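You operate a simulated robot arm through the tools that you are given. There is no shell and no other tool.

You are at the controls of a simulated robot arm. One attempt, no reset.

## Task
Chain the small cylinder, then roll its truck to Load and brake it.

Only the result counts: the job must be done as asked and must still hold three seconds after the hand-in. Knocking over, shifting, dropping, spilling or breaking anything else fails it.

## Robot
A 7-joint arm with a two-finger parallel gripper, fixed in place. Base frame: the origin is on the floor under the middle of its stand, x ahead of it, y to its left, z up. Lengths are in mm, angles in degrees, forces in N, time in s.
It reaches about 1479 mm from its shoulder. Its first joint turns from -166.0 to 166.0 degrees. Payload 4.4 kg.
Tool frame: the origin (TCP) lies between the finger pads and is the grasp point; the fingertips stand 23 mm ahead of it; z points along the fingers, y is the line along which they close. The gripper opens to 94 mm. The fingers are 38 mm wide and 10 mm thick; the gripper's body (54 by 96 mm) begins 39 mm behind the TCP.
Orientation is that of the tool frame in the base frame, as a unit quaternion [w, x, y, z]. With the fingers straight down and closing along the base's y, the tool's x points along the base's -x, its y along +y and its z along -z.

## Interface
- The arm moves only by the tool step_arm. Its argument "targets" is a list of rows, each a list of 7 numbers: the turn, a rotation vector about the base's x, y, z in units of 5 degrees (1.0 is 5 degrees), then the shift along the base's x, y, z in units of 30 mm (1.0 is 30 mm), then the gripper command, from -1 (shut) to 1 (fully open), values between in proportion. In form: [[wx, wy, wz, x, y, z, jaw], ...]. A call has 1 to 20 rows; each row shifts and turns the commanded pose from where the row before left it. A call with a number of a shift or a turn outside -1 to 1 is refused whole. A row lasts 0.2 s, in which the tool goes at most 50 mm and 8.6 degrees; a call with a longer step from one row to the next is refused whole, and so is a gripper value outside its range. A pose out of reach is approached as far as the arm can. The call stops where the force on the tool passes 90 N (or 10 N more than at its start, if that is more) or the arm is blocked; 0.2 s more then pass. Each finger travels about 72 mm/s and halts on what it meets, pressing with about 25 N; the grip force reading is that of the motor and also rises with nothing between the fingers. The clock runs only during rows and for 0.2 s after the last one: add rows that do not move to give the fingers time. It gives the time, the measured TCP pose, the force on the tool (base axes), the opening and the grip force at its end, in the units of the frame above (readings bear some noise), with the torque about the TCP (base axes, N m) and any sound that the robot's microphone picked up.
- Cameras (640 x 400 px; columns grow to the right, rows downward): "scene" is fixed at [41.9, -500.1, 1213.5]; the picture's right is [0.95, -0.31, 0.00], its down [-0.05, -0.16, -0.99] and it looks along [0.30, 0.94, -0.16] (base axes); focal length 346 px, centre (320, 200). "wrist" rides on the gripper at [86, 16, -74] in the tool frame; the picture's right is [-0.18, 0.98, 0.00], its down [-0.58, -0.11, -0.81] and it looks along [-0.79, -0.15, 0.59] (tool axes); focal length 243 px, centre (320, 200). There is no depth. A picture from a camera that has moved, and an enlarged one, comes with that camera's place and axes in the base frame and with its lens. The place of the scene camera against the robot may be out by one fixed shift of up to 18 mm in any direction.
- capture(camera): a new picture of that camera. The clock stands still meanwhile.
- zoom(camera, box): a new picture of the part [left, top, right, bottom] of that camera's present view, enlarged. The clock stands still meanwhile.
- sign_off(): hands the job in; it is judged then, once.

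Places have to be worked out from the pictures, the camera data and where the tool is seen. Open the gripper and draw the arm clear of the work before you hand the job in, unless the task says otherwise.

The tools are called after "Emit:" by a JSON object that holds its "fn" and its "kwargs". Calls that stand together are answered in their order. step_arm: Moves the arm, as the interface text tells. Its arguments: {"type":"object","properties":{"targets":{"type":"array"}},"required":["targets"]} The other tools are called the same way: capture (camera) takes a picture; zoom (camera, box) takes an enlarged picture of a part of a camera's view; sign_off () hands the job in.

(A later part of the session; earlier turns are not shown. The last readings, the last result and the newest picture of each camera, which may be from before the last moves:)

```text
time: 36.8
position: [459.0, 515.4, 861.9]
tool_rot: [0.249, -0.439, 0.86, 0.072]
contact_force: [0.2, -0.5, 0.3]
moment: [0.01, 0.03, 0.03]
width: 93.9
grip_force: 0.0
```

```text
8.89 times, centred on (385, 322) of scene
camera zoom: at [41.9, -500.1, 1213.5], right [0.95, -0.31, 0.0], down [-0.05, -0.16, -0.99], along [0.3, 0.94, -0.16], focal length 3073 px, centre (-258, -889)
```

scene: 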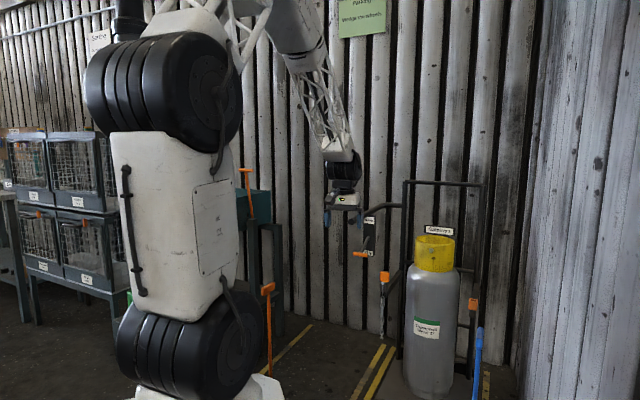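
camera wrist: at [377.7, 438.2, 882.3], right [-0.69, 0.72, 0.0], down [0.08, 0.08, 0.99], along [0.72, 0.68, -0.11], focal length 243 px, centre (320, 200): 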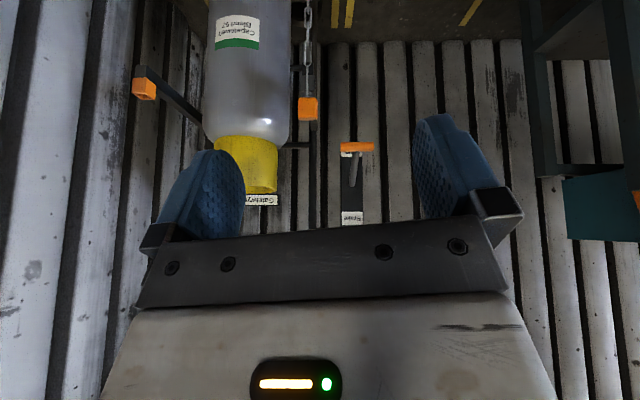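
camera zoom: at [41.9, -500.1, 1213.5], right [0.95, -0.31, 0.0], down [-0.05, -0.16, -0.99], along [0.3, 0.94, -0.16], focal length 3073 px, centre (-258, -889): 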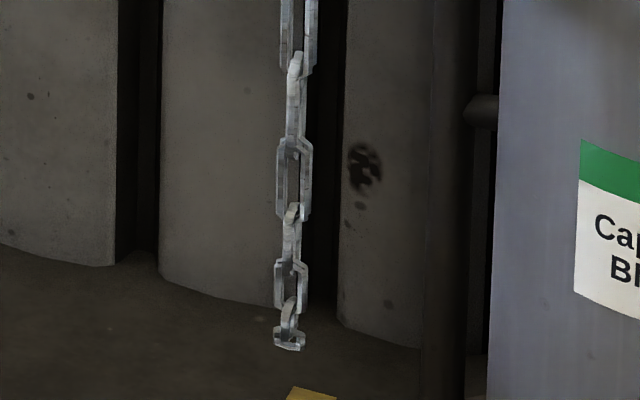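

The tongue sits in a grey holder on the left arm tip; the square orange socket is on the right arm tip, with the same orientation. I align the tool exactly with the truck (yaw 45°, tilt 30°) and move in front of the tongue for a close measurement.

Emit:
{"fn": "step_arm", "kwargs": {"targets": [[0.387, 0.384, -0.76, 0, 0, 0, 1], [0.387, 0.384, -0.76, 0, 0, 0, 1], [0, 0, 0, 0.786, 0.634, -0.508, 1], [0, 0, 0, 0.786, 0.634, -0.508, 1], [0, 0, 0, 0.786, 0.634, -0.508, 1], [0, 0, 0, 0.786, 0.634, -0.508, 1], [0, 0, 0, 0.786, 0.634, -0.508, 1], [0, 0, 0, 0.786, 0.634, -0.508, 1], [0, 0, 0, 0.786, 0.634, -0.508, 1], [0, 0, 0, 0.786, 0.634, -0.508, 1]]}}

Emit:
{"fn": "capture", "kwargs": {"camera": "wrist"}}

Emit:
{"fn": "capture", "kwargs": {"camera": "scene"}}

```text
time: 39.0
position: [646.9, 667.1, 741.0]
tool_rot: [0.239, -0.37, 0.892, 0.099]
contact_force: [-1.0, 0.1, -0.3]
moment: [-0.02, 0.04, -0.02]
width: 93.8
grip_force: 0.1
```

```text
taken
camera wrist: at [557.9, 599.4, 761.7], right [-0.58, 0.81, 0.09], down [0.15, -0.01, 0.99], along [0.8, 0.59, -0.12], focal length 243 px, centre (320, 200)
```

wrist: 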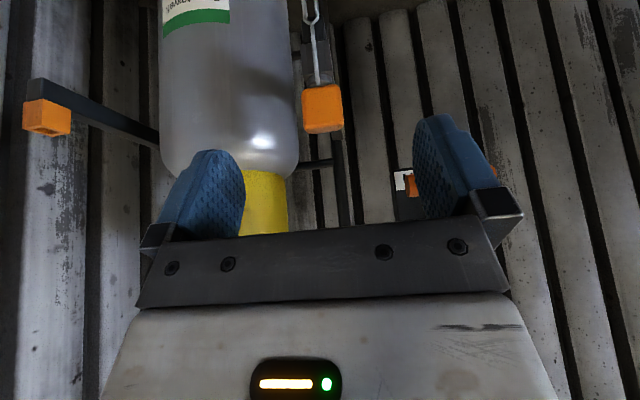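

```text
taken
```

scene: 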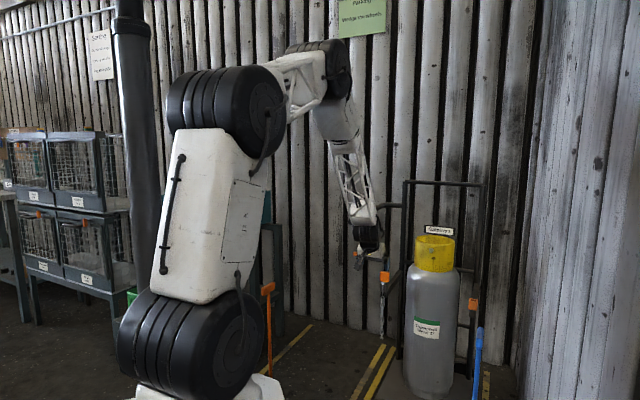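

Let me check how close the wrist link is to the truck's handle bar, and zoom on the tongue.

Emit:
{"fn": "zoom", "kwargs": {"camera": "scene", "box": [320, 160, 420, 300]}}

Emit:
{"fn": "zoom", "kwargs": {"camera": "wrist", "box": [270, 0, 370, 150]}}

Emit:
{"fn": "zoom", "kwargs": {"camera": "wrist", "box": [0, 60, 120, 150]}}

```text
2.86 times, centred on (370, 230) of scene
camera zoom: at [41.9, -500.1, 1213.5], right [0.95, -0.31, 0.0], down [-0.05, -0.16, -0.99], along [0.3, 0.94, -0.16], focal length 988 px, centre (177, 114)
```

zoom: 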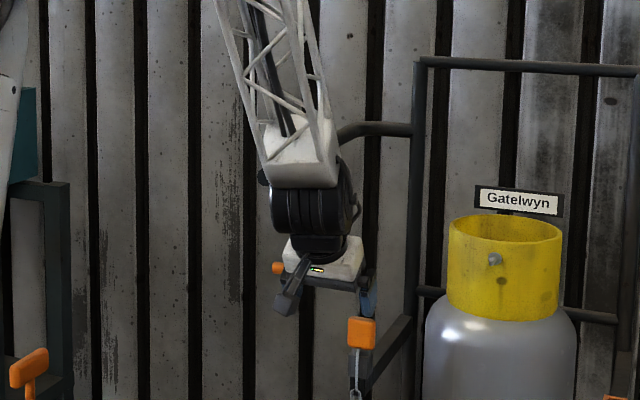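

```text
2.67 times, centred on (320, 75) of wrist
camera zoom: at [557.9, 599.4, 761.7], right [-0.58, 0.81, 0.09], down [0.15, -0.01, 0.99], along [0.8, 0.59, -0.12], focal length 647 px, centre (320, 533)
```

zoom: 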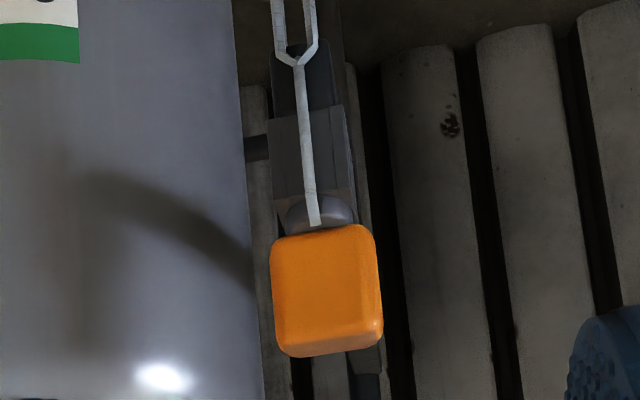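

```text
4.44 times, centred on (60, 105) of wrist
camera zoom: at [557.9, 599.4, 761.7], right [-0.58, 0.81, 0.09], down [0.15, -0.01, 0.99], along [0.8, 0.59, -0.12], focal length 1078 px, centre (1476, 622)
```

zoom: 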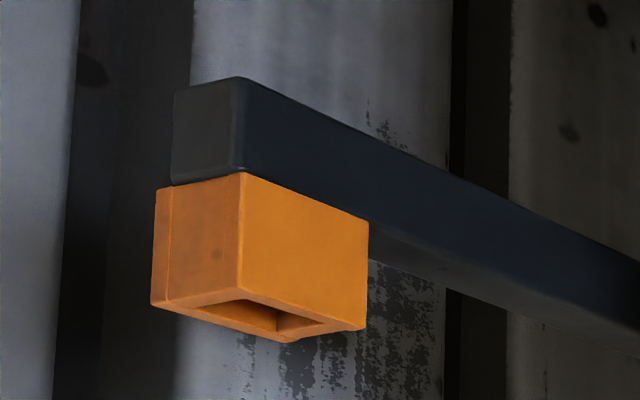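

The block measures about 40 mm wide; depth is poorly conditioned from these views. I lower the tool 90 mm (still about 85 mm short of it) to get vertical parallax on the tongue.

Emit:
{"fn": "step_arm", "kwargs": {"targets": [[0, 0, 0, 0, 0, -1, 1], [0, 0, 0, 0, 0, -1, 1], [0, 0, 0, 0, 0, -1, 1]]}}

Emit:
{"fn": "zoom", "kwargs": {"camera": "wrist", "box": [260, 100, 380, 240]}}

Emit:
{"fn": "capture", "kwargs": {"camera": "wrist"}}

```text
time: 39.8
position: [647.6, 667.1, 650.5]
tool_rot: [0.239, -0.371, 0.892, 0.099]
contact_force: [-0.2, 0.3, 0.0]
moment: [0.0, 0.0, 0.01]
width: 94.1
grip_force: 0.1
```

```text
2.86 times, centred on (320, 170) of wrist
camera zoom: at [558.0, 601.1, 671.1], right [-0.58, 0.81, 0.09], down [0.15, -0.01, 0.99], along [0.8, 0.59, -0.12], focal length 693 px, centre (320, 286)
```

zoom: 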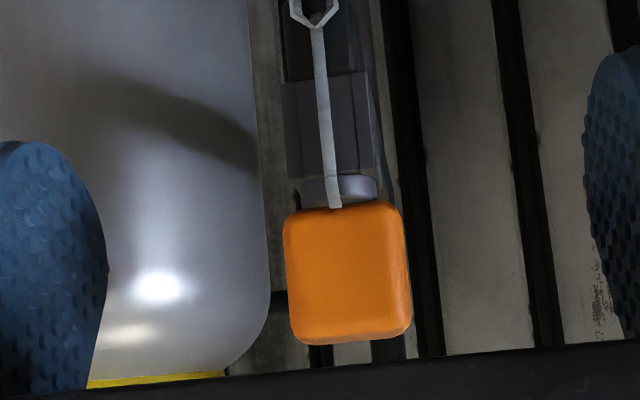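

```text
taken
camera wrist: at [558.0, 601.1, 671.1], right [-0.58, 0.81, 0.09], down [0.15, -0.01, 0.99], along [0.8, 0.59, -0.12], focal length 243 px, centre (320, 200)
```

wrist: 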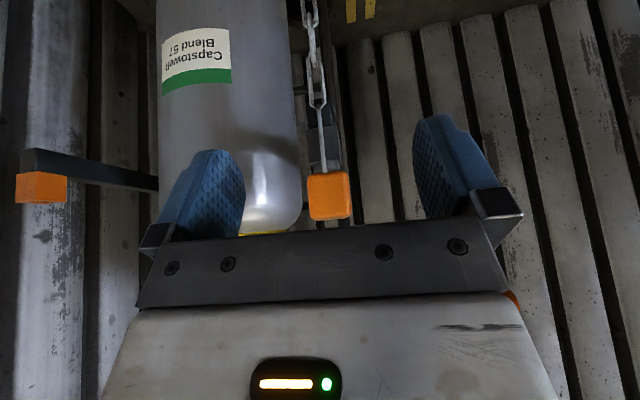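

Triangulating with the parallax: the block's centre is at about s≈4.5 (lateral), d≈1055–1066 (depth along the bay), z≈639; the lever's T-end is only ~60 mm to its left, so I narrow the jaws to ~60 mm, rise and move to a pre-grasp point above-front of the block.

Emit:
{"fn": "step_arm", "kwargs": {"targets": [[0, 0, 0, 0, 0, 0.75, 0.28], [0, 0, 0, 0, 0, 0.75, 0.28], [0, 0, 0, 0, 0, 0.75, 0.28], [0, 0, 0, 0.623, 0.5125, 0, 0.28], [0, 0, 0, 0.623, 0.5125, 0, 0.28], [0, 0, 0, 0.623, 0.5125, 0, 0.28], [0, 0, 0, 0.623, 0.5125, 0, 0.28]]}}

Emit:
{"fn": "capture", "kwargs": {"camera": "wrist"}}

Emit:
{"fn": "zoom", "kwargs": {"camera": "scene", "box": [320, 180, 440, 300]}}

```text
time: 41.4
position: [722.3, 731.0, 718.7]
tool_rot: [0.238, -0.371, 0.892, 0.1]
contact_force: [-0.2, -0.1, 0.0]
moment: [0.0, -0.01, 0.03]
width: 60.3
grip_force: 0.1
```

```text
taken
camera wrist: at [633.2, 662.5, 740.1], right [-0.58, 0.81, 0.09], down [0.15, -0.01, 0.99], along [0.8, 0.59, -0.12], focal length 243 px, centre (320, 200)
```

wrist: 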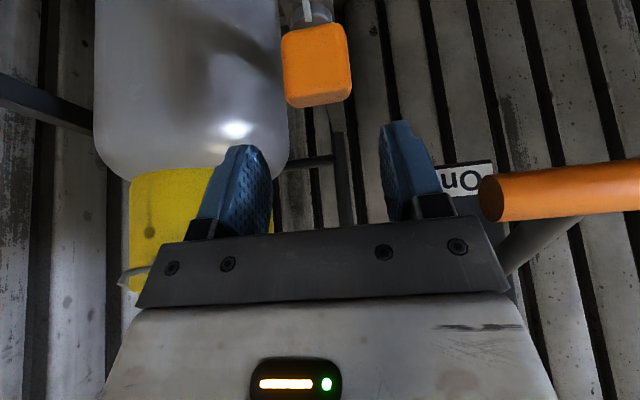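

```text
3.33 times, centred on (380, 240) of scene
camera zoom: at [41.9, -500.1, 1213.5], right [0.95, -0.31, 0.0], down [-0.05, -0.16, -0.99], along [0.3, 0.94, -0.16], focal length 1152 px, centre (120, 67)
```

zoom: 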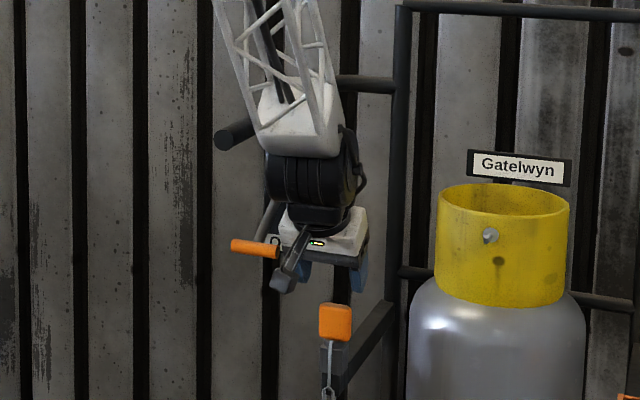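

The T-grip end clears the gripper by ~14 mm. I zoom on the block to refine its centre and depth before descending.

Emit:
{"fn": "zoom", "kwargs": {"camera": "wrist", "box": [260, 0, 380, 130]}}

```text
3.08 times, centred on (320, 65) of wrist
camera zoom: at [633.2, 662.5, 740.1], right [-0.58, 0.81, 0.09], down [0.15, -0.01, 0.99], along [0.8, 0.59, -0.12], focal length 746 px, centre (320, 615)
```

zoom: 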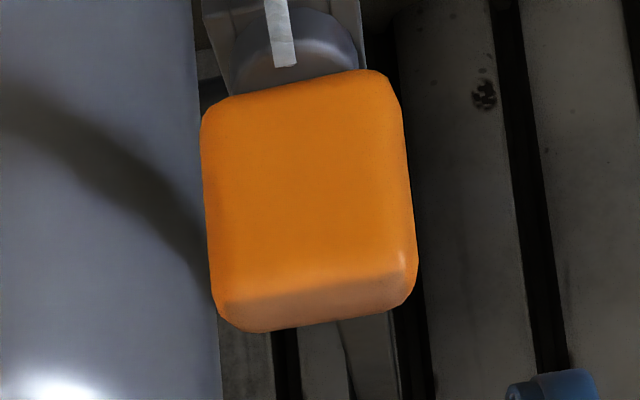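

The block is about 40 wide × 44 tall × 20 deep, centred near s=5.3, d=1063, z=638. I descend onto it with the jaws at 60 mm.

Emit:
{"fn": "step_arm", "kwargs": {"targets": [[0, 0, 0, 0.2136, 0.2036, -0.6225, 0.28], [0, 0, 0, 0.2136, 0.2036, -0.6225, 0.28], [0, 0, 0, 0.2136, 0.2036, -0.6225, 0.28], [0, 0, 0, 0.2136, 0.2036, -0.6225, 0.28]]}}

Emit:
{"fn": "capture", "kwargs": {"camera": "wrist"}}

Emit:
{"fn": "zoom", "kwargs": {"camera": "scene", "box": [320, 180, 440, 300]}}

```text
time: 42.4
position: [749.2, 753.3, 643.0]
tool_rot: [0.238, -0.371, 0.892, 0.1]
contact_force: [-0.5, -0.2, 0.3]
moment: [0.0, 0.01, 0.03]
width: 60.4
grip_force: 0.0
```

```text
taken
camera wrist: at [659.2, 686.9, 664.5], right [-0.58, 0.81, 0.09], down [0.15, -0.01, 0.99], along [0.8, 0.59, -0.12], focal length 243 px, centre (320, 200)
```

wrist: 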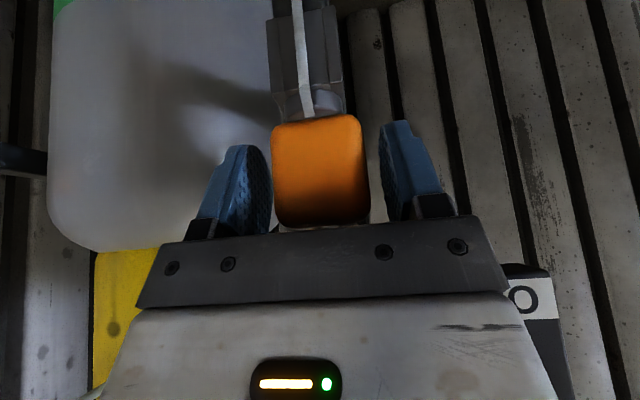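

```text
3.33 times, centred on (380, 240) of scene
camera zoom: at [41.9, -500.1, 1213.5], right [0.95, -0.31, 0.0], down [-0.05, -0.16, -0.99], along [0.3, 0.94, -0.16], focal length 1152 px, centre (120, 67)
```

zoom: 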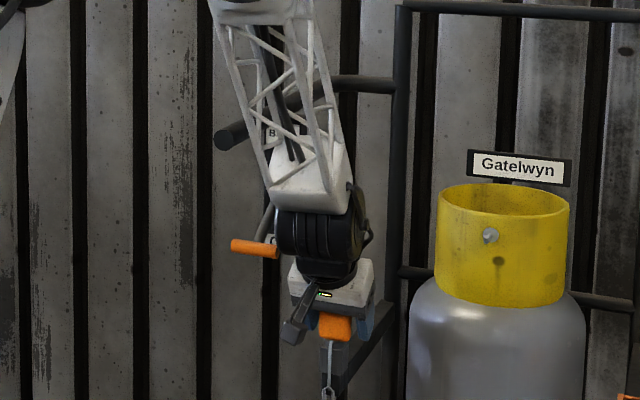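

The block is well centred between the pads. I close the jaws on it.

Emit:
{"fn": "step_arm", "kwargs": {"targets": [[0, 0, 0, 0, 0, 0, -1], [0, 0, 0, 0, 0, 0, -1], [0, 0, 0, 0, 0, 0, -1], [0, 0, 0, 0, 0, 0, -1]]}}

Emit:
{"fn": "capture", "kwargs": {"camera": "wrist"}}

```text
time: 43.4
position: [748.5, 754.2, 643.3]
tool_rot: [0.238, -0.371, 0.892, 0.099]
contact_force: [-0.4, 0.7, 0.4]
moment: [0.02, -0.01, -0.03]
width: 41.8
grip_force: 25.3
```

```text
taken
camera wrist: at [658.9, 686.6, 664.2], right [-0.58, 0.81, 0.09], down [0.15, 0.0, 0.99], along [0.8, 0.59, -0.12], focal length 243 px, centre (320, 200)
```

wrist: 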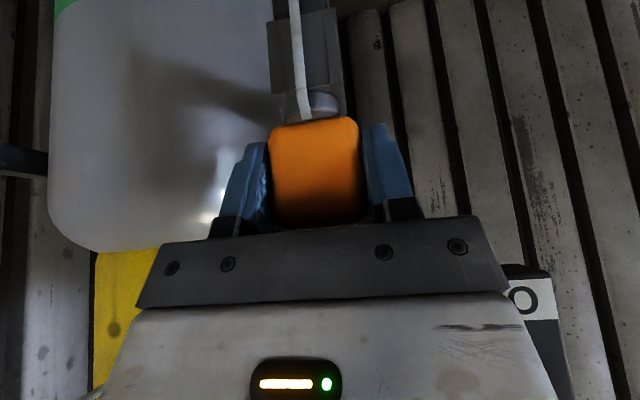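

Grip holds at 41.8 mm width with 25 N. I lift gently, 20 mm, to see how the tongue leaves its holder.

Emit:
{"fn": "step_arm", "kwargs": {"targets": [[0, 0, 0, 0, 0, 0.22, -1], [0, 0, 0, 0, 0, 0.22, -1], [0, 0, 0, 0, 0, 0.22, -1]]}}

Emit:
{"fn": "capture", "kwargs": {"camera": "wrist"}}

```text
time: 44.2
position: [748.2, 753.9, 663.1]
tool_rot: [0.239, -0.37, 0.892, 0.099]
contact_force: [0.7, -0.6, -1.3]
moment: [0.01, -0.01, 0.0]
width: 41.8
grip_force: 24.8
```

```text
taken
camera wrist: at [658.4, 686.9, 684.1], right [-0.58, 0.81, 0.09], down [0.15, -0.01, 0.99], along [0.8, 0.59, -0.12], focal length 243 px, centre (320, 200)
```

wrist: 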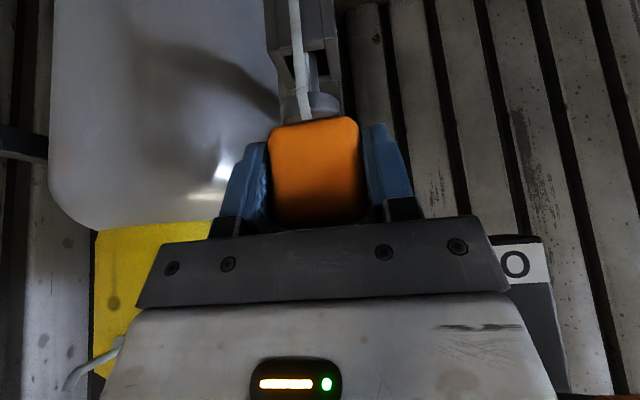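

It lifts freely, a thin plug sliding out of the holder. I continue another 40 mm up and check.

Emit:
{"fn": "step_arm", "kwargs": {"targets": [[0, 0, 0, 0, 0, 0.34, -1], [0, 0, 0, 0, 0, 0.34, -1], [0, 0, 0, 0, 0, 0.34, -1], [0, 0, 0, 0, 0, 0.34, -1]]}}

Emit:
{"fn": "zoom", "kwargs": {"camera": "wrist", "box": [240, 0, 400, 140]}}

Emit:
{"fn": "zoom", "kwargs": {"camera": "scene", "box": [340, 220, 420, 340]}}

```text
time: 45.2
position: [748.3, 753.6, 703.6]
tool_rot: [0.238, -0.37, 0.892, 0.099]
contact_force: [-0.3, 0.5, -0.6]
moment: [0.05, 0.0, -0.04]
width: 41.4
grip_force: 24.8
```

```text
2.86 times, centred on (320, 70) of wrist
camera zoom: at [658.1, 686.2, 724.6], right [-0.58, 0.81, 0.09], down [0.15, 0.0, 0.99], along [0.8, 0.59, -0.12], focal length 693 px, centre (320, 571)
```

zoom: 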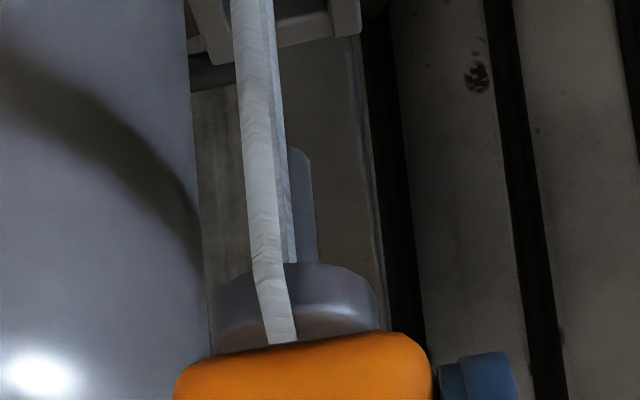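

```text
3.33 times, centred on (380, 280) of scene
camera zoom: at [41.9, -500.1, 1213.5], right [0.95, -0.31, 0.0], down [-0.05, -0.16, -0.99], along [0.3, 0.94, -0.16], focal length 1152 px, centre (120, -67)
```

zoom: 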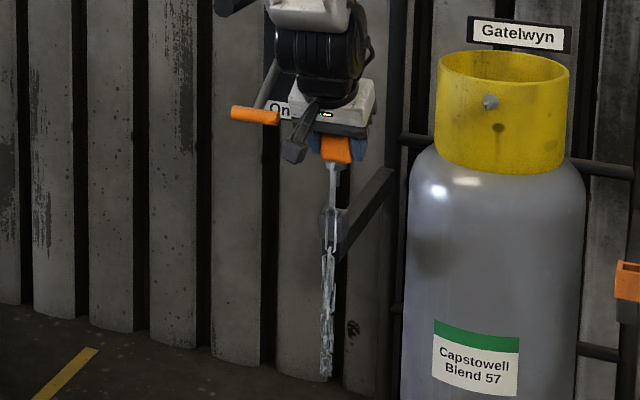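

The plug is out, and the chain forms a loop anchored at the left arm, long enough to span. I bring the tongue forward of the cylinder (toward the robot by 62 mm) and start across.

Emit:
{"fn": "step_arm", "kwargs": {"targets": [[0, 0, 0, -0.487, -0.487, 0.2, -1], [0, 0, 0, -0.487, -0.487, 0.2, -1], [0, 0, 0, -0.487, -0.487, 0.2, -1], [0, 0, 0, 0.5, -0.5, 0, -1], [0, 0, 0, 0.5, -0.5, 0, -1], [0, 0, 0, 0.5, -0.5, 0, -1], [0, 0, 0, 0.5, -0.5, 0, -1], [0, 0, 0, 0.5, -0.5, 0, -1]]}}

Emit:
{"fn": "capture", "kwargs": {"camera": "wrist"}}

Emit:
{"fn": "capture", "kwargs": {"camera": "scene"}}

```text
time: 47.0
position: [779.7, 633.4, 721.0]
tool_rot: [0.238, -0.371, 0.892, 0.099]
contact_force: [-0.4, 0.3, -1.5]
moment: [0.03, 0.01, -0.01]
width: 41.8
grip_force: 24.6
```

```text
taken
camera wrist: at [690.5, 567.0, 743.0], right [-0.58, 0.81, 0.09], down [0.15, 0.0, 0.99], along [0.8, 0.59, -0.12], focal length 243 px, centre (320, 200)
```

wrist: 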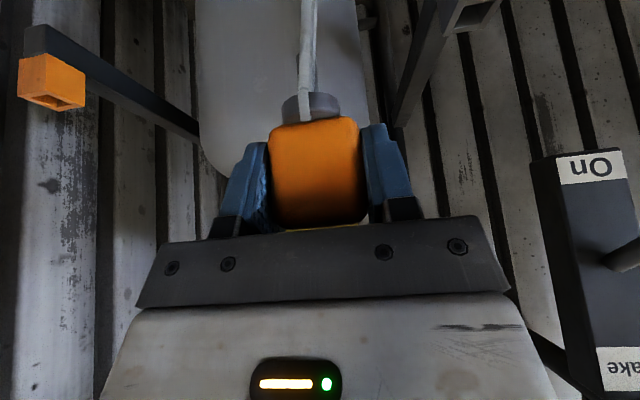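

```text
taken
```

scene: 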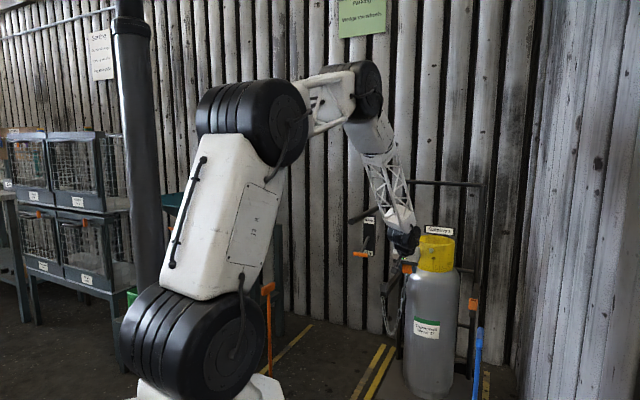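

The chain follows nicely as a loop. I continue across in front of the cylinder to align laterally with the socket (s≈−349), staying ~55 mm in front.

Emit:
{"fn": "step_arm", "kwargs": {"targets": [[0, 0, 0, 0.58, -0.58, 0, -1], [0, 0, 0, 0.58, -0.58, 0, -1], [0, 0, 0, 0.58, -0.58, 0, -1], [0, 0, 0, 0.58, -0.58, 0, -1], [0, 0, 0, 0.58, -0.58, 0, -1], [0, 0, 0, 0.58, -0.58, 0, -1], [0, 0, 0, 0.58, -0.58, 0, -1], [0, 0, 0, 0.58, -0.58, 0, -1], [0, 0, 0, 0.58, -0.58, 0, -1], [0, 0, 0, 0.58, -0.58, 0, -1]]}}

Emit:
{"fn": "capture", "kwargs": {"camera": "wrist"}}

Emit:
{"fn": "zoom", "kwargs": {"camera": "scene", "box": [360, 180, 520, 340]}}

```text
time: 49.2
position: [952.1, 462.6, 722.6]
tool_rot: [0.238, -0.371, 0.892, 0.099]
contact_force: [0.0, 0.4, -0.7]
moment: [0.02, 0.01, 0.0]
width: 41.8
grip_force: 25.5
```

```text
taken
camera wrist: at [863.1, 394.6, 743.0], right [-0.58, 0.81, 0.09], down [0.15, 0.0, 0.99], along [0.8, 0.59, -0.12], focal length 243 px, centre (320, 200)
```

wrist: 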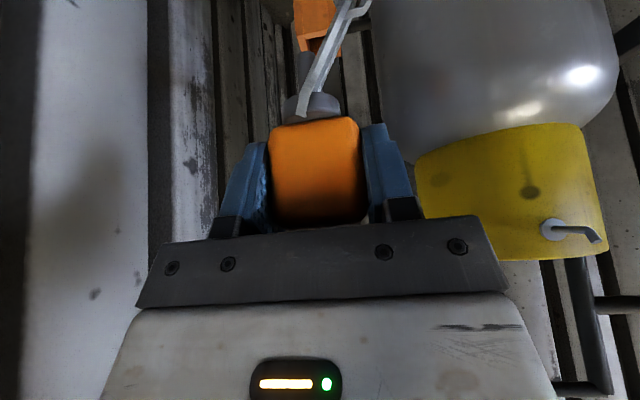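

```text
2.50 times, centred on (440, 260) of scene
camera zoom: at [41.9, -500.1, 1213.5], right [0.95, -0.31, 0.0], down [-0.05, -0.16, -0.99], along [0.3, 0.94, -0.16], focal length 864 px, centre (20, 50)
```

zoom: 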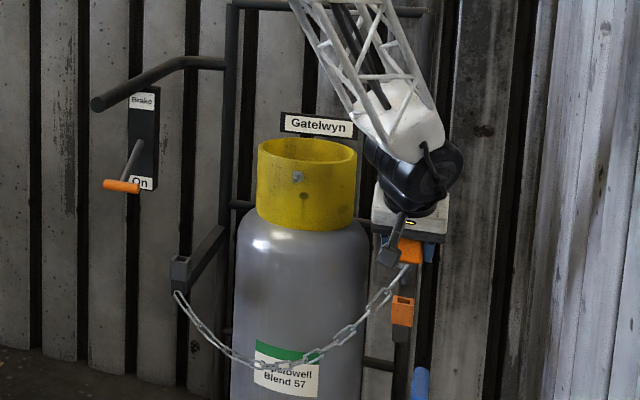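

The chain hangs across the cylinder's front, anchored at the left holder. I zoom on the socket and the plug to measure their relative offset.

Emit:
{"fn": "zoom", "kwargs": {"camera": "wrist", "box": [260, 0, 380, 130]}}

Emit:
{"fn": "zoom", "kwargs": {"camera": "scene", "box": [440, 240, 490, 310]}}

```text
3.08 times, centred on (320, 65) of wrist
camera zoom: at [863.1, 394.6, 743.0], right [-0.58, 0.81, 0.09], down [0.15, 0.0, 0.99], along [0.8, 0.59, -0.12], focal length 746 px, centre (320, 615)
```

zoom: 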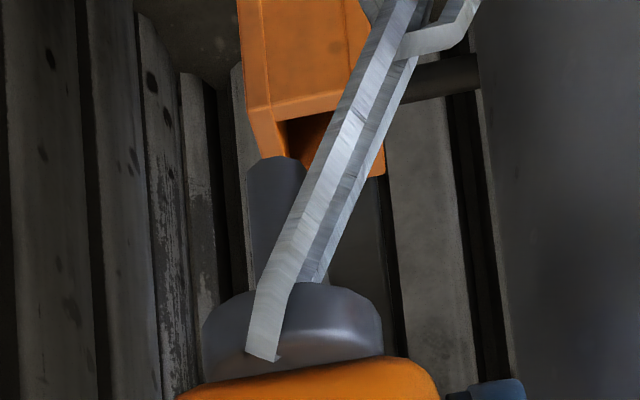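

```text
5.71 times, centred on (465, 275) of scene
camera zoom: at [41.9, -500.1, 1213.5], right [0.95, -0.31, 0.0], down [-0.05, -0.16, -0.99], along [0.3, 0.94, -0.16], focal length 1976 px, centre (-509, -229)
```

zoom: 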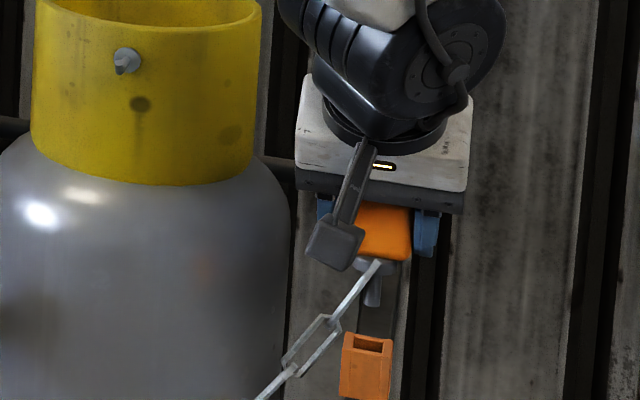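

The plug and chain hide the socket mouth from this angle. I shift 46 mm sideways and 50 mm down (still 50 mm in front of the socket) to get an unobstructed view of it.

Emit:
{"fn": "step_arm", "kwargs": {"targets": [[0, 0, 0, -0.54, 0.54, -0.4, -1], [0, 0, 0, -0.54, 0.54, -0.4, -1], [0, 0, 0, 0, 0, -0.43, -1], [0, 0, 0, 0, 0, -0.43, -1]]}}

Emit:
{"fn": "capture", "kwargs": {"camera": "wrist"}}

Emit:
{"fn": "zoom", "kwargs": {"camera": "wrist", "box": [190, 30, 330, 150]}}

```text
time: 50.2
position: [919.9, 492.3, 672.3]
tool_rot: [0.238, -0.371, 0.892, 0.1]
contact_force: [-0.2, 0.9, -0.5]
moment: [-0.01, -0.02, -0.03]
width: 41.7
grip_force: 24.6
```

```text
taken
camera wrist: at [830.7, 425.8, 693.0], right [-0.58, 0.81, 0.09], down [0.15, 0.0, 0.99], along [0.8, 0.59, -0.12], focal length 243 px, centre (320, 200)
```

wrist: 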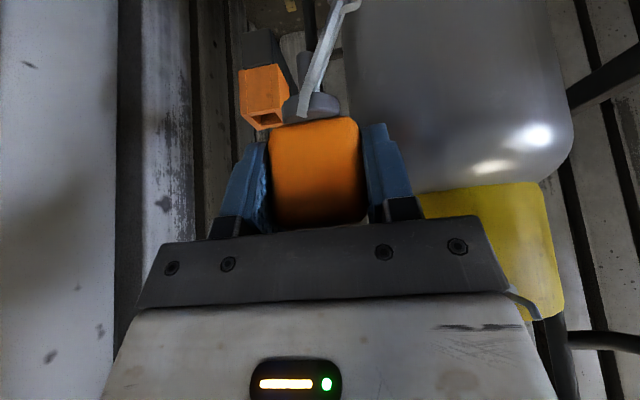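

```text
3.33 times, centred on (260, 90) of wrist
camera zoom: at [830.7, 425.8, 693.0], right [-0.58, 0.81, 0.09], down [0.15, 0.0, 0.99], along [0.8, 0.59, -0.12], focal length 809 px, centre (520, 567)
```

zoom: 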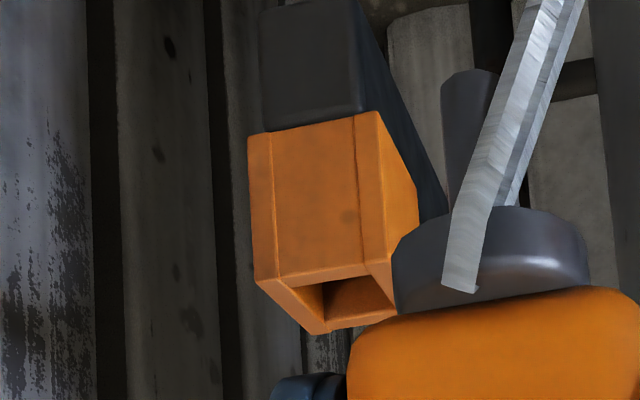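

Socket mouth: about 29 mm square, centred near s≈−345, d≈1055, top at z≈609; the plug's tip sits ~67 mm below TCP. I rise 24 mm and move to put the plug above the socket, then compare in both cameras.

Emit:
{"fn": "step_arm", "kwargs": {"targets": [[0, 0, 0, 0, 0, 0.45, -1], [0, 0, 0, 0, 0, 0.45, -1], [0, 0, 0, 0.79, 0.143, 0, -1], [0, 0, 0, 0.79, 0.143, 0, -1], [0, 0, 0, 0.79, 0.143, 0, -1]]}}

Emit:
{"fn": "zoom", "kwargs": {"camera": "wrist", "box": [250, 20, 390, 140]}}

Emit:
{"fn": "zoom", "kwargs": {"camera": "scene", "box": [445, 245, 495, 320]}}

```text
time: 51.4
position: [992.2, 506.0, 697.1]
tool_rot: [0.239, -0.372, 0.891, 0.1]
contact_force: [0.7, -0.3, 0.0]
moment: [0.0, 0.01, -0.02]
width: 41.7
grip_force: 24.8
```

```text
3.33 times, centred on (320, 80) of wrist
camera zoom: at [903.0, 438.7, 720.4], right [-0.58, 0.81, 0.09], down [0.15, 0.0, 0.99], along [0.8, 0.59, -0.12], focal length 809 px, centre (320, 600)
```

zoom: 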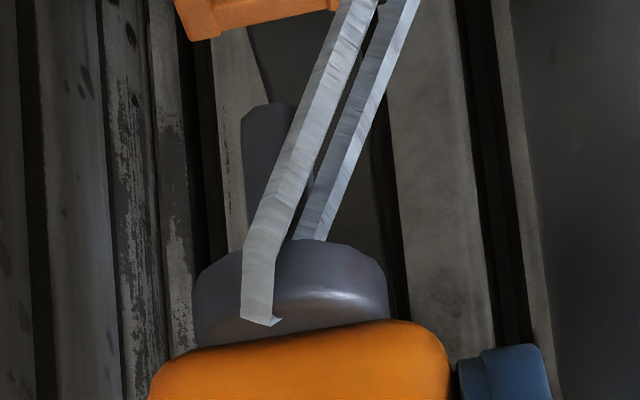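

```text
5.33 times, centred on (470, 282) of scene
camera zoom: at [41.9, -500.1, 1213.5], right [0.95, -0.31, 0.0], down [-0.05, -0.16, -0.99], along [0.3, 0.94, -0.16], focal length 1844 px, centre (-480, -240)
```

zoom: 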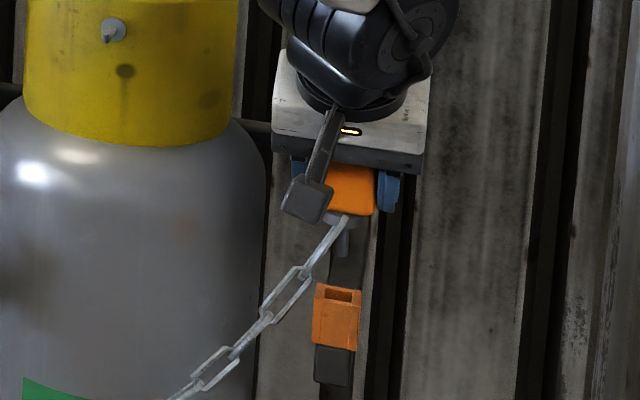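

Scene view shows the plug almost exactly over the hole (within ~2–3 mm). I shift 3 mm toward the robot and lower 30 mm so the plug enters the mouth, then check.

Emit:
{"fn": "step_arm", "kwargs": {"targets": [[0, 0, 0, -0.07, -0.07, 0, -1], [0, 0, 0, 0, 0, -0.25, -1], [0, 0, 0, 0, 0, -0.25, -1], [0, 0, 0, 0, 0, -0.25, -1], [0, 0, 0, 0, 0, -0.25, -1]]}}

Emit:
{"fn": "zoom", "kwargs": {"camera": "wrist", "box": [250, 20, 390, 140]}}

Emit:
{"fn": "zoom", "kwargs": {"camera": "scene", "box": [445, 245, 495, 320]}}

```text
time: 52.6
position: [990.4, 505.7, 669.1]
tool_rot: [0.239, -0.372, 0.892, 0.099]
contact_force: [2.6, 2.1, 1.9]
moment: [0.1, -0.1, -0.01]
width: 41.7
grip_force: 24.9
```

```text
3.33 times, centred on (320, 80) of wrist
camera zoom: at [901.0, 438.1, 690.5], right [-0.58, 0.81, 0.09], down [0.15, 0.0, 0.99], along [0.8, 0.59, -0.12], focal length 809 px, centre (320, 600)
```

zoom: 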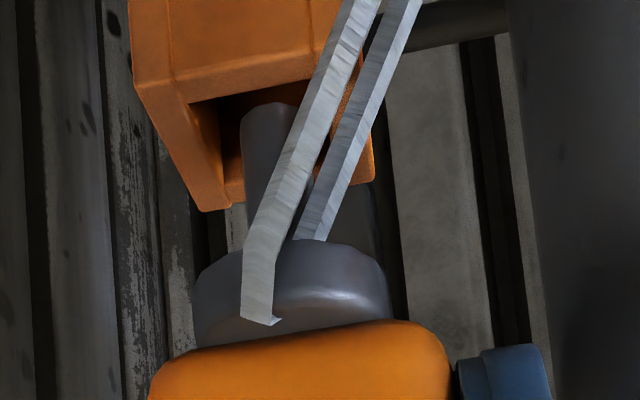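

```text
5.33 times, centred on (470, 282) of scene
camera zoom: at [41.9, -500.1, 1213.5], right [0.95, -0.31, 0.0], down [-0.05, -0.16, -0.99], along [0.3, 0.94, -0.16], focal length 1844 px, centre (-480, -240)
```

zoom: 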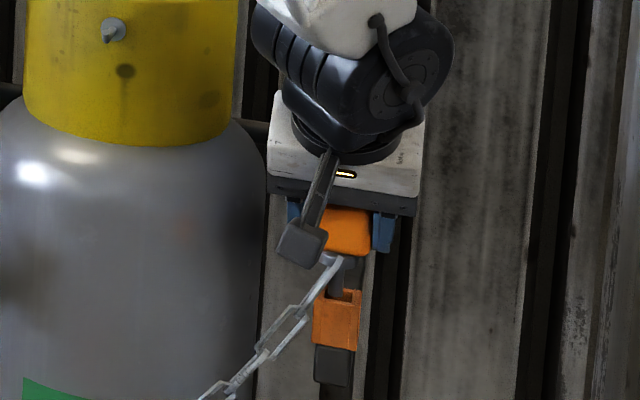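

A slight force of ~3 N toward +depth suggests the plug touches the socket's front wall. I zoom in to see the plug's position in the mouth.

Emit:
{"fn": "zoom", "kwargs": {"camera": "wrist", "box": [270, 20, 340, 80]}}

Emit:
{"fn": "zoom", "kwargs": {"camera": "scene", "box": [460, 275, 485, 315]}}

```text
6.67 times, centred on (305, 50) of wrist
camera zoom: at [901.0, 438.1, 690.5], right [-0.58, 0.81, 0.09], down [0.15, 0.0, 0.99], along [0.8, 0.59, -0.12], focal length 1618 px, centre (420, 1200)
```

zoom: 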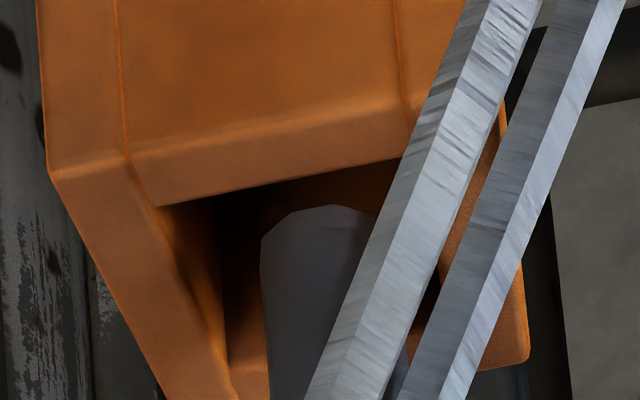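

```text
10.00 times, centred on (472, 295) of scene
camera zoom: at [41.9, -500.1, 1213.5], right [0.95, -0.31, 0.0], down [-0.05, -0.16, -0.99], along [0.3, 0.94, -0.16], focal length 3458 px, centre (-1205, -750)
```

zoom: 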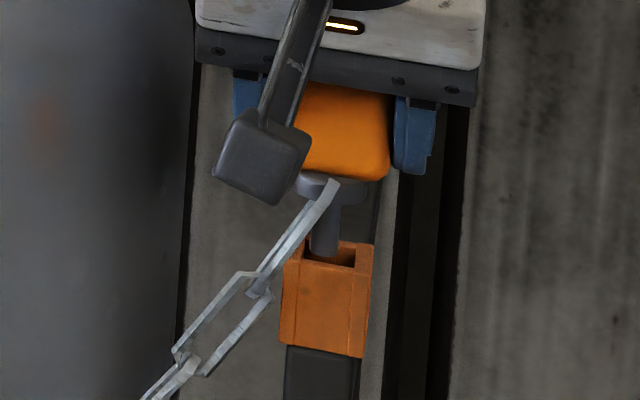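

By my measurements the plug is within ~2 mm of the hole's centre (hole ≈18 mm, plug ≈9 mm). I lower a few mm more and watch the forces.

Emit:
{"fn": "step_arm", "kwargs": {"targets": [[0, 0, 0, 0, 0, -0.15, -1], [0, 0, 0, 0, 0, 0, -1]]}}

```text
time: 53.2
position: [990.1, 505.8, 665.9]
tool_rot: [0.239, -0.371, 0.892, 0.099]
contact_force: [9.4, 9.0, 3.9]
moment: [0.44, -0.46, 0.01]
width: 41.7
grip_force: 25.2
```

Force grows to 13 N toward +depth at ~49 mm below TCP, so something touches at the front side. I look closely before going on.

Emit:
{"fn": "zoom", "kwargs": {"camera": "wrist", "box": [260, 20, 360, 130]}}

Emit:
{"fn": "zoom", "kwargs": {"camera": "scene", "box": [455, 265, 490, 315]}}

```text
3.64 times, centred on (310, 75) of wrist
camera zoom: at [900.8, 438.3, 686.2], right [-0.58, 0.81, 0.09], down [0.15, -0.01, 0.99], along [0.8, 0.59, -0.12], focal length 882 px, centre (356, 654)
```

zoom: 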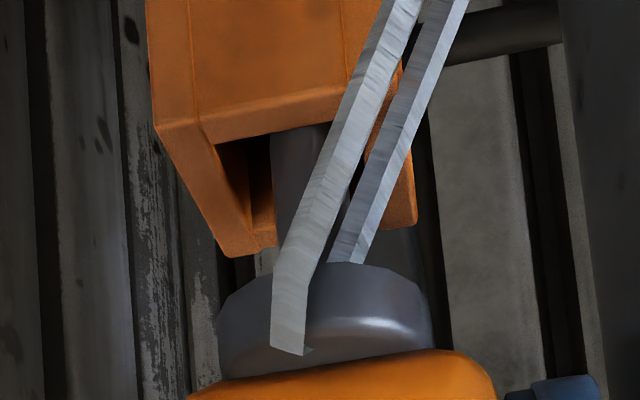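

```text
8.00 times, centred on (472, 290) of scene
camera zoom: at [41.9, -500.1, 1213.5], right [0.95, -0.31, 0.0], down [-0.05, -0.16, -0.99], along [0.3, 0.94, -0.16], focal length 2766 px, centre (-900, -520)
```

zoom: 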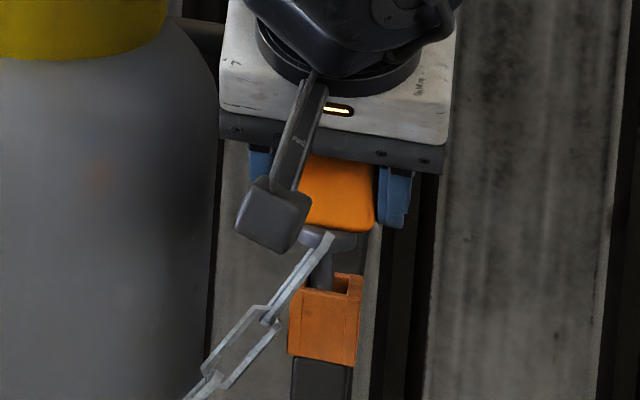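

The plug is inside the mouth but leaning on the front wall; by symmetry with the holder, it should sit ~4.5 mm deeper. I shift 4.5 mm in +depth and read the force.

Emit:
{"fn": "step_arm", "kwargs": {"targets": [[0, 0, 0, 0.053, 0.053, 0, -1], [0, 0, 0, 0.053, 0.053, 0, -1], [0, 0, 0, 0, 0, 0, -1]]}}

```text
time: 54.0
position: [992.5, 508.1, 663.3]
tool_rot: [0.237, -0.371, 0.892, 0.099]
contact_force: [0.1, -0.1, -1.1]
moment: [0.0, -0.03, -0.02]
width: 41.7
grip_force: 24.4
```

Contact force is gone. I continue the descent in small steps.

Emit:
{"fn": "step_arm", "kwargs": {"targets": [[0, 0, 0, 0, 0, -0.12, -1], [0, 0, 0, 0, 0, -0.12, -1], [0, 0, 0, 0, 0, 0, -1]]}}

```text
time: 54.8
position: [991.7, 507.5, 656.9]
tool_rot: [0.239, -0.369, 0.893, 0.099]
contact_force: [0.2, -0.2, -0.3]
moment: [0.0, 0.02, -0.02]
width: 41.7
grip_force: 24.7
```

Emit:
{"fn": "step_arm", "kwargs": {"targets": [[0, 0, 0, 0, 0, -0.12, -1], [0, 0, 0, 0, 0, -0.12, -1], [0, 0, 0, 0, 0, 0, -1]]}}

Emit:
{"fn": "zoom", "kwargs": {"camera": "scene", "box": [455, 265, 490, 315]}}

Emit:
{"fn": "zoom", "kwargs": {"camera": "wrist", "box": [260, 20, 360, 130]}}

```text
time: 55.6
position: [993.0, 507.6, 648.9]
tool_rot: [0.238, -0.371, 0.892, 0.099]
contact_force: [-0.2, -0.6, 0.2]
moment: [0.01, 0.01, -0.02]
width: 41.6
grip_force: 25.0
```

```text
8.00 times, centred on (472, 290) of scene
camera zoom: at [41.9, -500.1, 1213.5], right [0.95, -0.31, 0.0], down [-0.05, -0.16, -0.99], along [0.3, 0.94, -0.16], focal length 2766 px, centre (-900, -520)
```

zoom: 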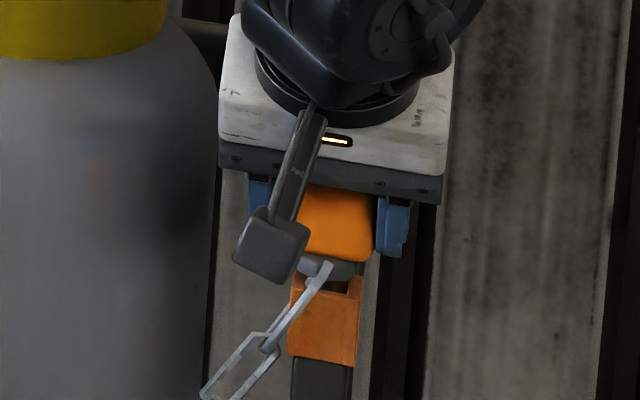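

```text
3.64 times, centred on (310, 75) of wrist
camera zoom: at [903.3, 440.4, 670.5], right [-0.58, 0.81, 0.09], down [0.15, -0.01, 0.99], along [0.8, 0.59, -0.12], focal length 882 px, centre (356, 654)
```

zoom: 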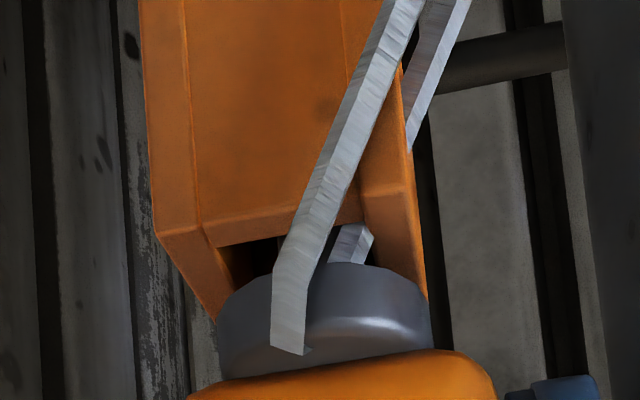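

Flange is ~8 mm above the rim with no force. I continue down in 3–4 mm steps until it seats.

Emit:
{"fn": "step_arm", "kwargs": {"targets": [[0, 0, 0, 0, 0, -0.1, -1], [0, 0, 0, 0, 0, -0.1, -1], [0, 0, 0, 0, 0, 0, -1]]}}

```text
time: 56.4
position: [992.9, 507.8, 643.8]
tool_rot: [0.238, -0.37, 0.892, 0.098]
contact_force: [0.1, -0.1, -0.7]
moment: [-0.03, 0.02, 0.01]
width: 41.5
grip_force: 24.7
```

Emit:
{"fn": "step_arm", "kwargs": {"targets": [[0, 0, 0, 0, 0, -0.1, -1], [0, 0, 0, 0, 0, -0.1, -1], [0, 0, 0, 0, 0, 0, -1]]}}

Emit:
{"fn": "zoom", "kwargs": {"camera": "scene", "box": [455, 265, 490, 315]}}

Emit:
{"fn": "zoom", "kwargs": {"camera": "wrist", "box": [260, 20, 360, 130]}}

```text
time: 57.2
position: [993.6, 507.5, 638.4]
tool_rot: [0.24, -0.371, 0.892, 0.099]
contact_force: [6.7, 1.5, 20.8]
moment: [-0.08, -0.02, 0.05]
width: 41.7
grip_force: 25.2
```

```text
8.00 times, centred on (472, 290) of scene
camera zoom: at [41.9, -500.1, 1213.5], right [0.95, -0.31, 0.0], down [-0.05, -0.16, -0.99], along [0.3, 0.94, -0.16], focal length 2766 px, centre (-900, -520)
```

zoom: 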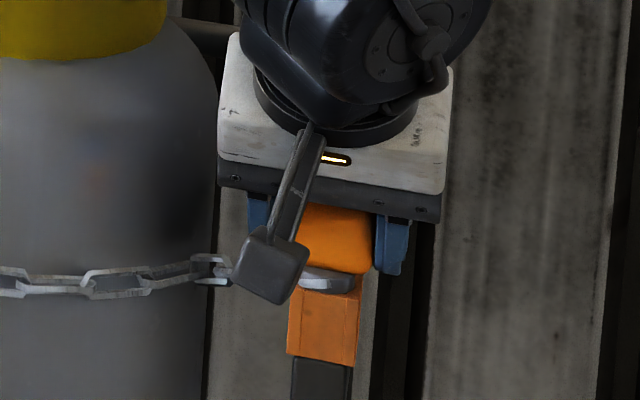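

```text
3.64 times, centred on (310, 75) of wrist
camera zoom: at [903.6, 440.5, 661.1], right [-0.58, 0.81, 0.09], down [0.15, -0.01, 0.99], along [0.8, 0.59, -0.11], focal length 882 px, centre (356, 654)
```

zoom: 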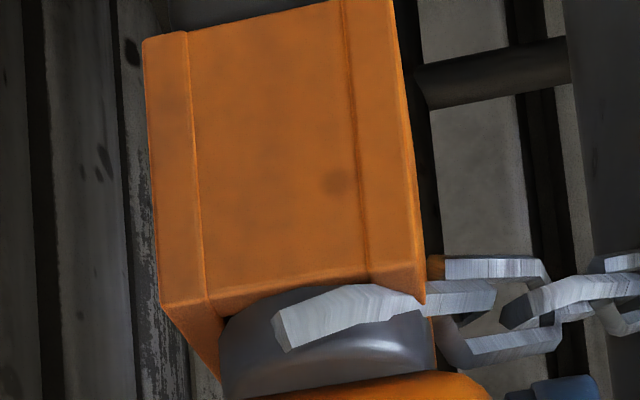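

The plug seated (20 N up-force) and the chain has snapped tight across the cylinder's front. I open the jaws and look before retreating.

Emit:
{"fn": "step_arm", "kwargs": {"targets": [[0, 0, 0, 0, 0, 0, 0.3], [0, 0, 0, 0, 0, 0, 0.3], [0, 0, 0, 0, 0, 0, 0.3]]}}

Emit:
{"fn": "capture", "kwargs": {"camera": "wrist"}}

Emit:
{"fn": "zoom", "kwargs": {"camera": "scene", "box": [360, 200, 520, 340]}}

```text
time: 58.0
position: [991.2, 507.0, 639.0]
tool_rot: [0.239, -0.37, 0.892, 0.099]
contact_force: [-0.3, 0.0, -0.5]
moment: [-0.02, 0.04, 0.0]
width: 60.8
grip_force: 0.1
```

```text
taken
camera wrist: at [902.4, 440.0, 659.0], right [-0.58, 0.81, 0.09], down [0.15, 0.0, 0.99], along [0.8, 0.59, -0.12], focal length 243 px, centre (320, 200)
```

wrist: 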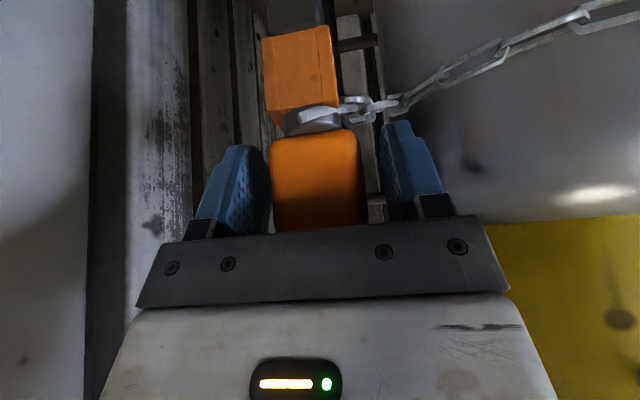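

```text
2.86 times, centred on (440, 270) of scene
camera zoom: at [41.9, -500.1, 1213.5], right [0.95, -0.31, 0.0], down [-0.05, -0.16, -0.99], along [0.3, 0.94, -0.16], focal length 988 px, centre (-23, 0)
```

zoom: 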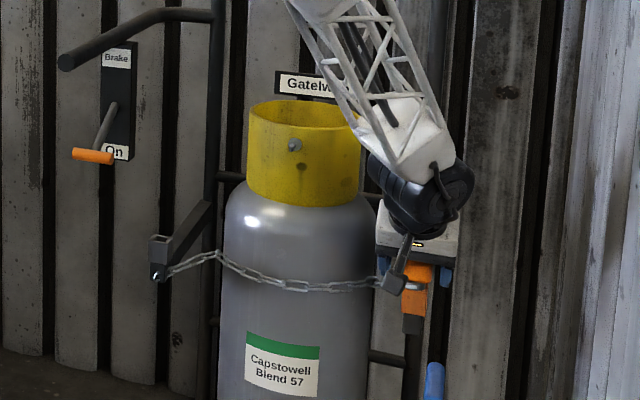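

The chain is fastened across the cylinder and the block stays in the socket after release. I retreat up and back along the finger direction.

Emit:
{"fn": "step_arm", "kwargs": {"targets": [[0, 0, 0, -0.2, -0.2, 0.5, 0.3], [0, 0, 0, -0.295, -0.295, 0.725, 0.3], [0, 0, 0, -0.295, -0.295, 0.725, 0.3], [0, 0, 0, -0.295, -0.295, 0.725, 0.3], [0, 0, 0, -0.295, -0.295, 0.725, 0.3]]}}

Emit:
{"fn": "capture", "kwargs": {"camera": "wrist"}}

Emit:
{"fn": "zoom", "kwargs": {"camera": "scene", "box": [360, 200, 520, 340]}}

```text
time: 59.2
position: [948.0, 464.8, 739.1]
tool_rot: [0.239, -0.37, 0.892, 0.099]
contact_force: [0.4, 0.0, 0.5]
moment: [-0.01, 0.0, 0.01]
width: 61.1
grip_force: 0.1
```

```text
taken
camera wrist: at [859.5, 398.7, 759.9], right [-0.58, 0.81, 0.09], down [0.15, 0.0, 0.99], along [0.8, 0.59, -0.12], focal length 243 px, centre (320, 200)
```

wrist: 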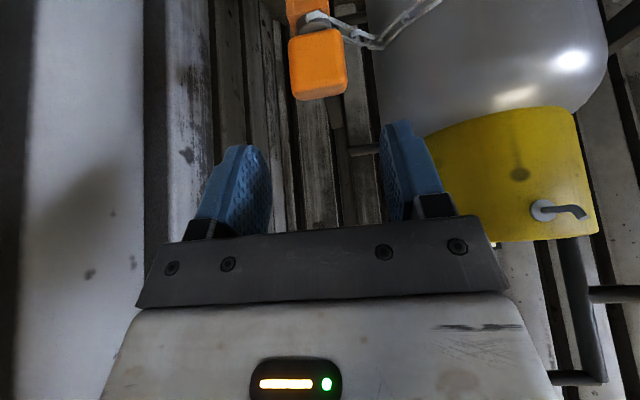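

```text
2.86 times, centred on (440, 270) of scene
camera zoom: at [41.9, -500.1, 1213.5], right [0.95, -0.31, 0.0], down [-0.05, -0.16, -0.99], along [0.3, 0.94, -0.16], focal length 988 px, centre (-23, 0)
```

zoom: 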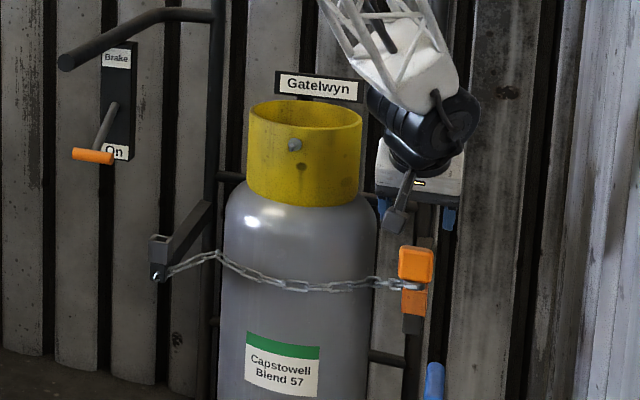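

The cylinder is chained. Next the brake: the lever's T-grip is at the height of the "On" mark, so it should be lifted first to free the truck. I back away and move across to stand in front of the lever.

Emit:
{"fn": "step_arm", "kwargs": {"targets": [[0, 0, 0, -0.844, -0.844, 0.74, 0.3], [0, 0, 0, -0.844, -0.844, 0.74, 0.3], [0, 0, 0, -0.844, -0.844, 0.74, 0.3], [0, 0, 0, -0.844, -0.844, 0.74, 0.3], [0, 0, 0, -0.844, -0.844, 0.74, 0.3], [0, 0, 0, -0.866, 0.866, 0, -1], [0, 0, 0, -0.866, 0.866, 0, -1], [0, 0, 0, -0.866, 0.866, 0, -1], [0, 0, 0, -0.866, 0.866, 0, -1], [0, 0, 0, -0.866, 0.866, 0, -1], [0, 0, 0, -0.866, 0.866, 0, -1], [0, 0, 0, -0.866, 0.866, 0, -1], [0, 0, 0, -0.866, 0.866, 0, -1], [0, 0, 0, -0.866, 0.866, 0, -1], [0, 0, 0, -0.866, 0.866, 0, -1], [0, 0, 0, -0.866, 0.866, 0, -1]]}}

Emit:
{"fn": "capture", "kwargs": {"camera": "wrist"}}

Emit:
{"fn": "capture", "kwargs": {"camera": "scene"}}

```text
time: 62.6
position: [538.0, 627.3, 853.2]
tool_rot: [0.239, -0.372, 0.891, 0.1]
contact_force: [0.3, 0.9, -0.5]
moment: [0.0, 0.0, -0.02]
width: 0.0
grip_force: 25.5
```

```text
taken
camera wrist: at [448.0, 559.3, 874.3], right [-0.58, 0.81, 0.09], down [0.15, -0.01, 0.99], along [0.8, 0.59, -0.12], focal length 243 px, centre (320, 200)
```

wrist: 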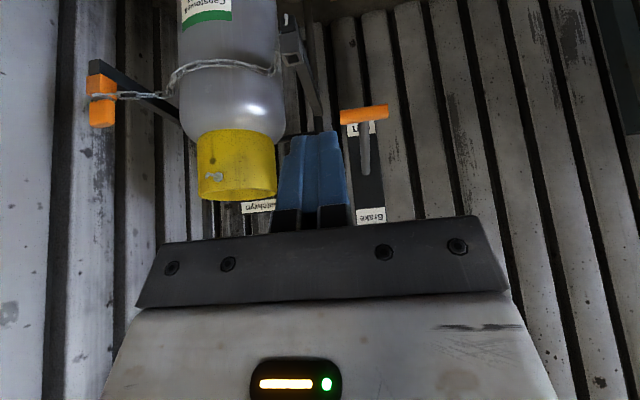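

```text
taken
```

scene: 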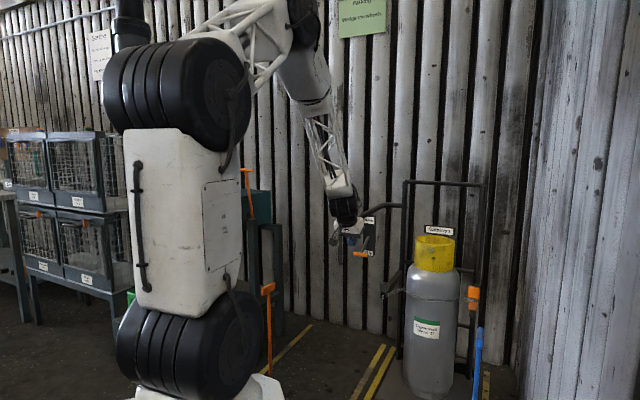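

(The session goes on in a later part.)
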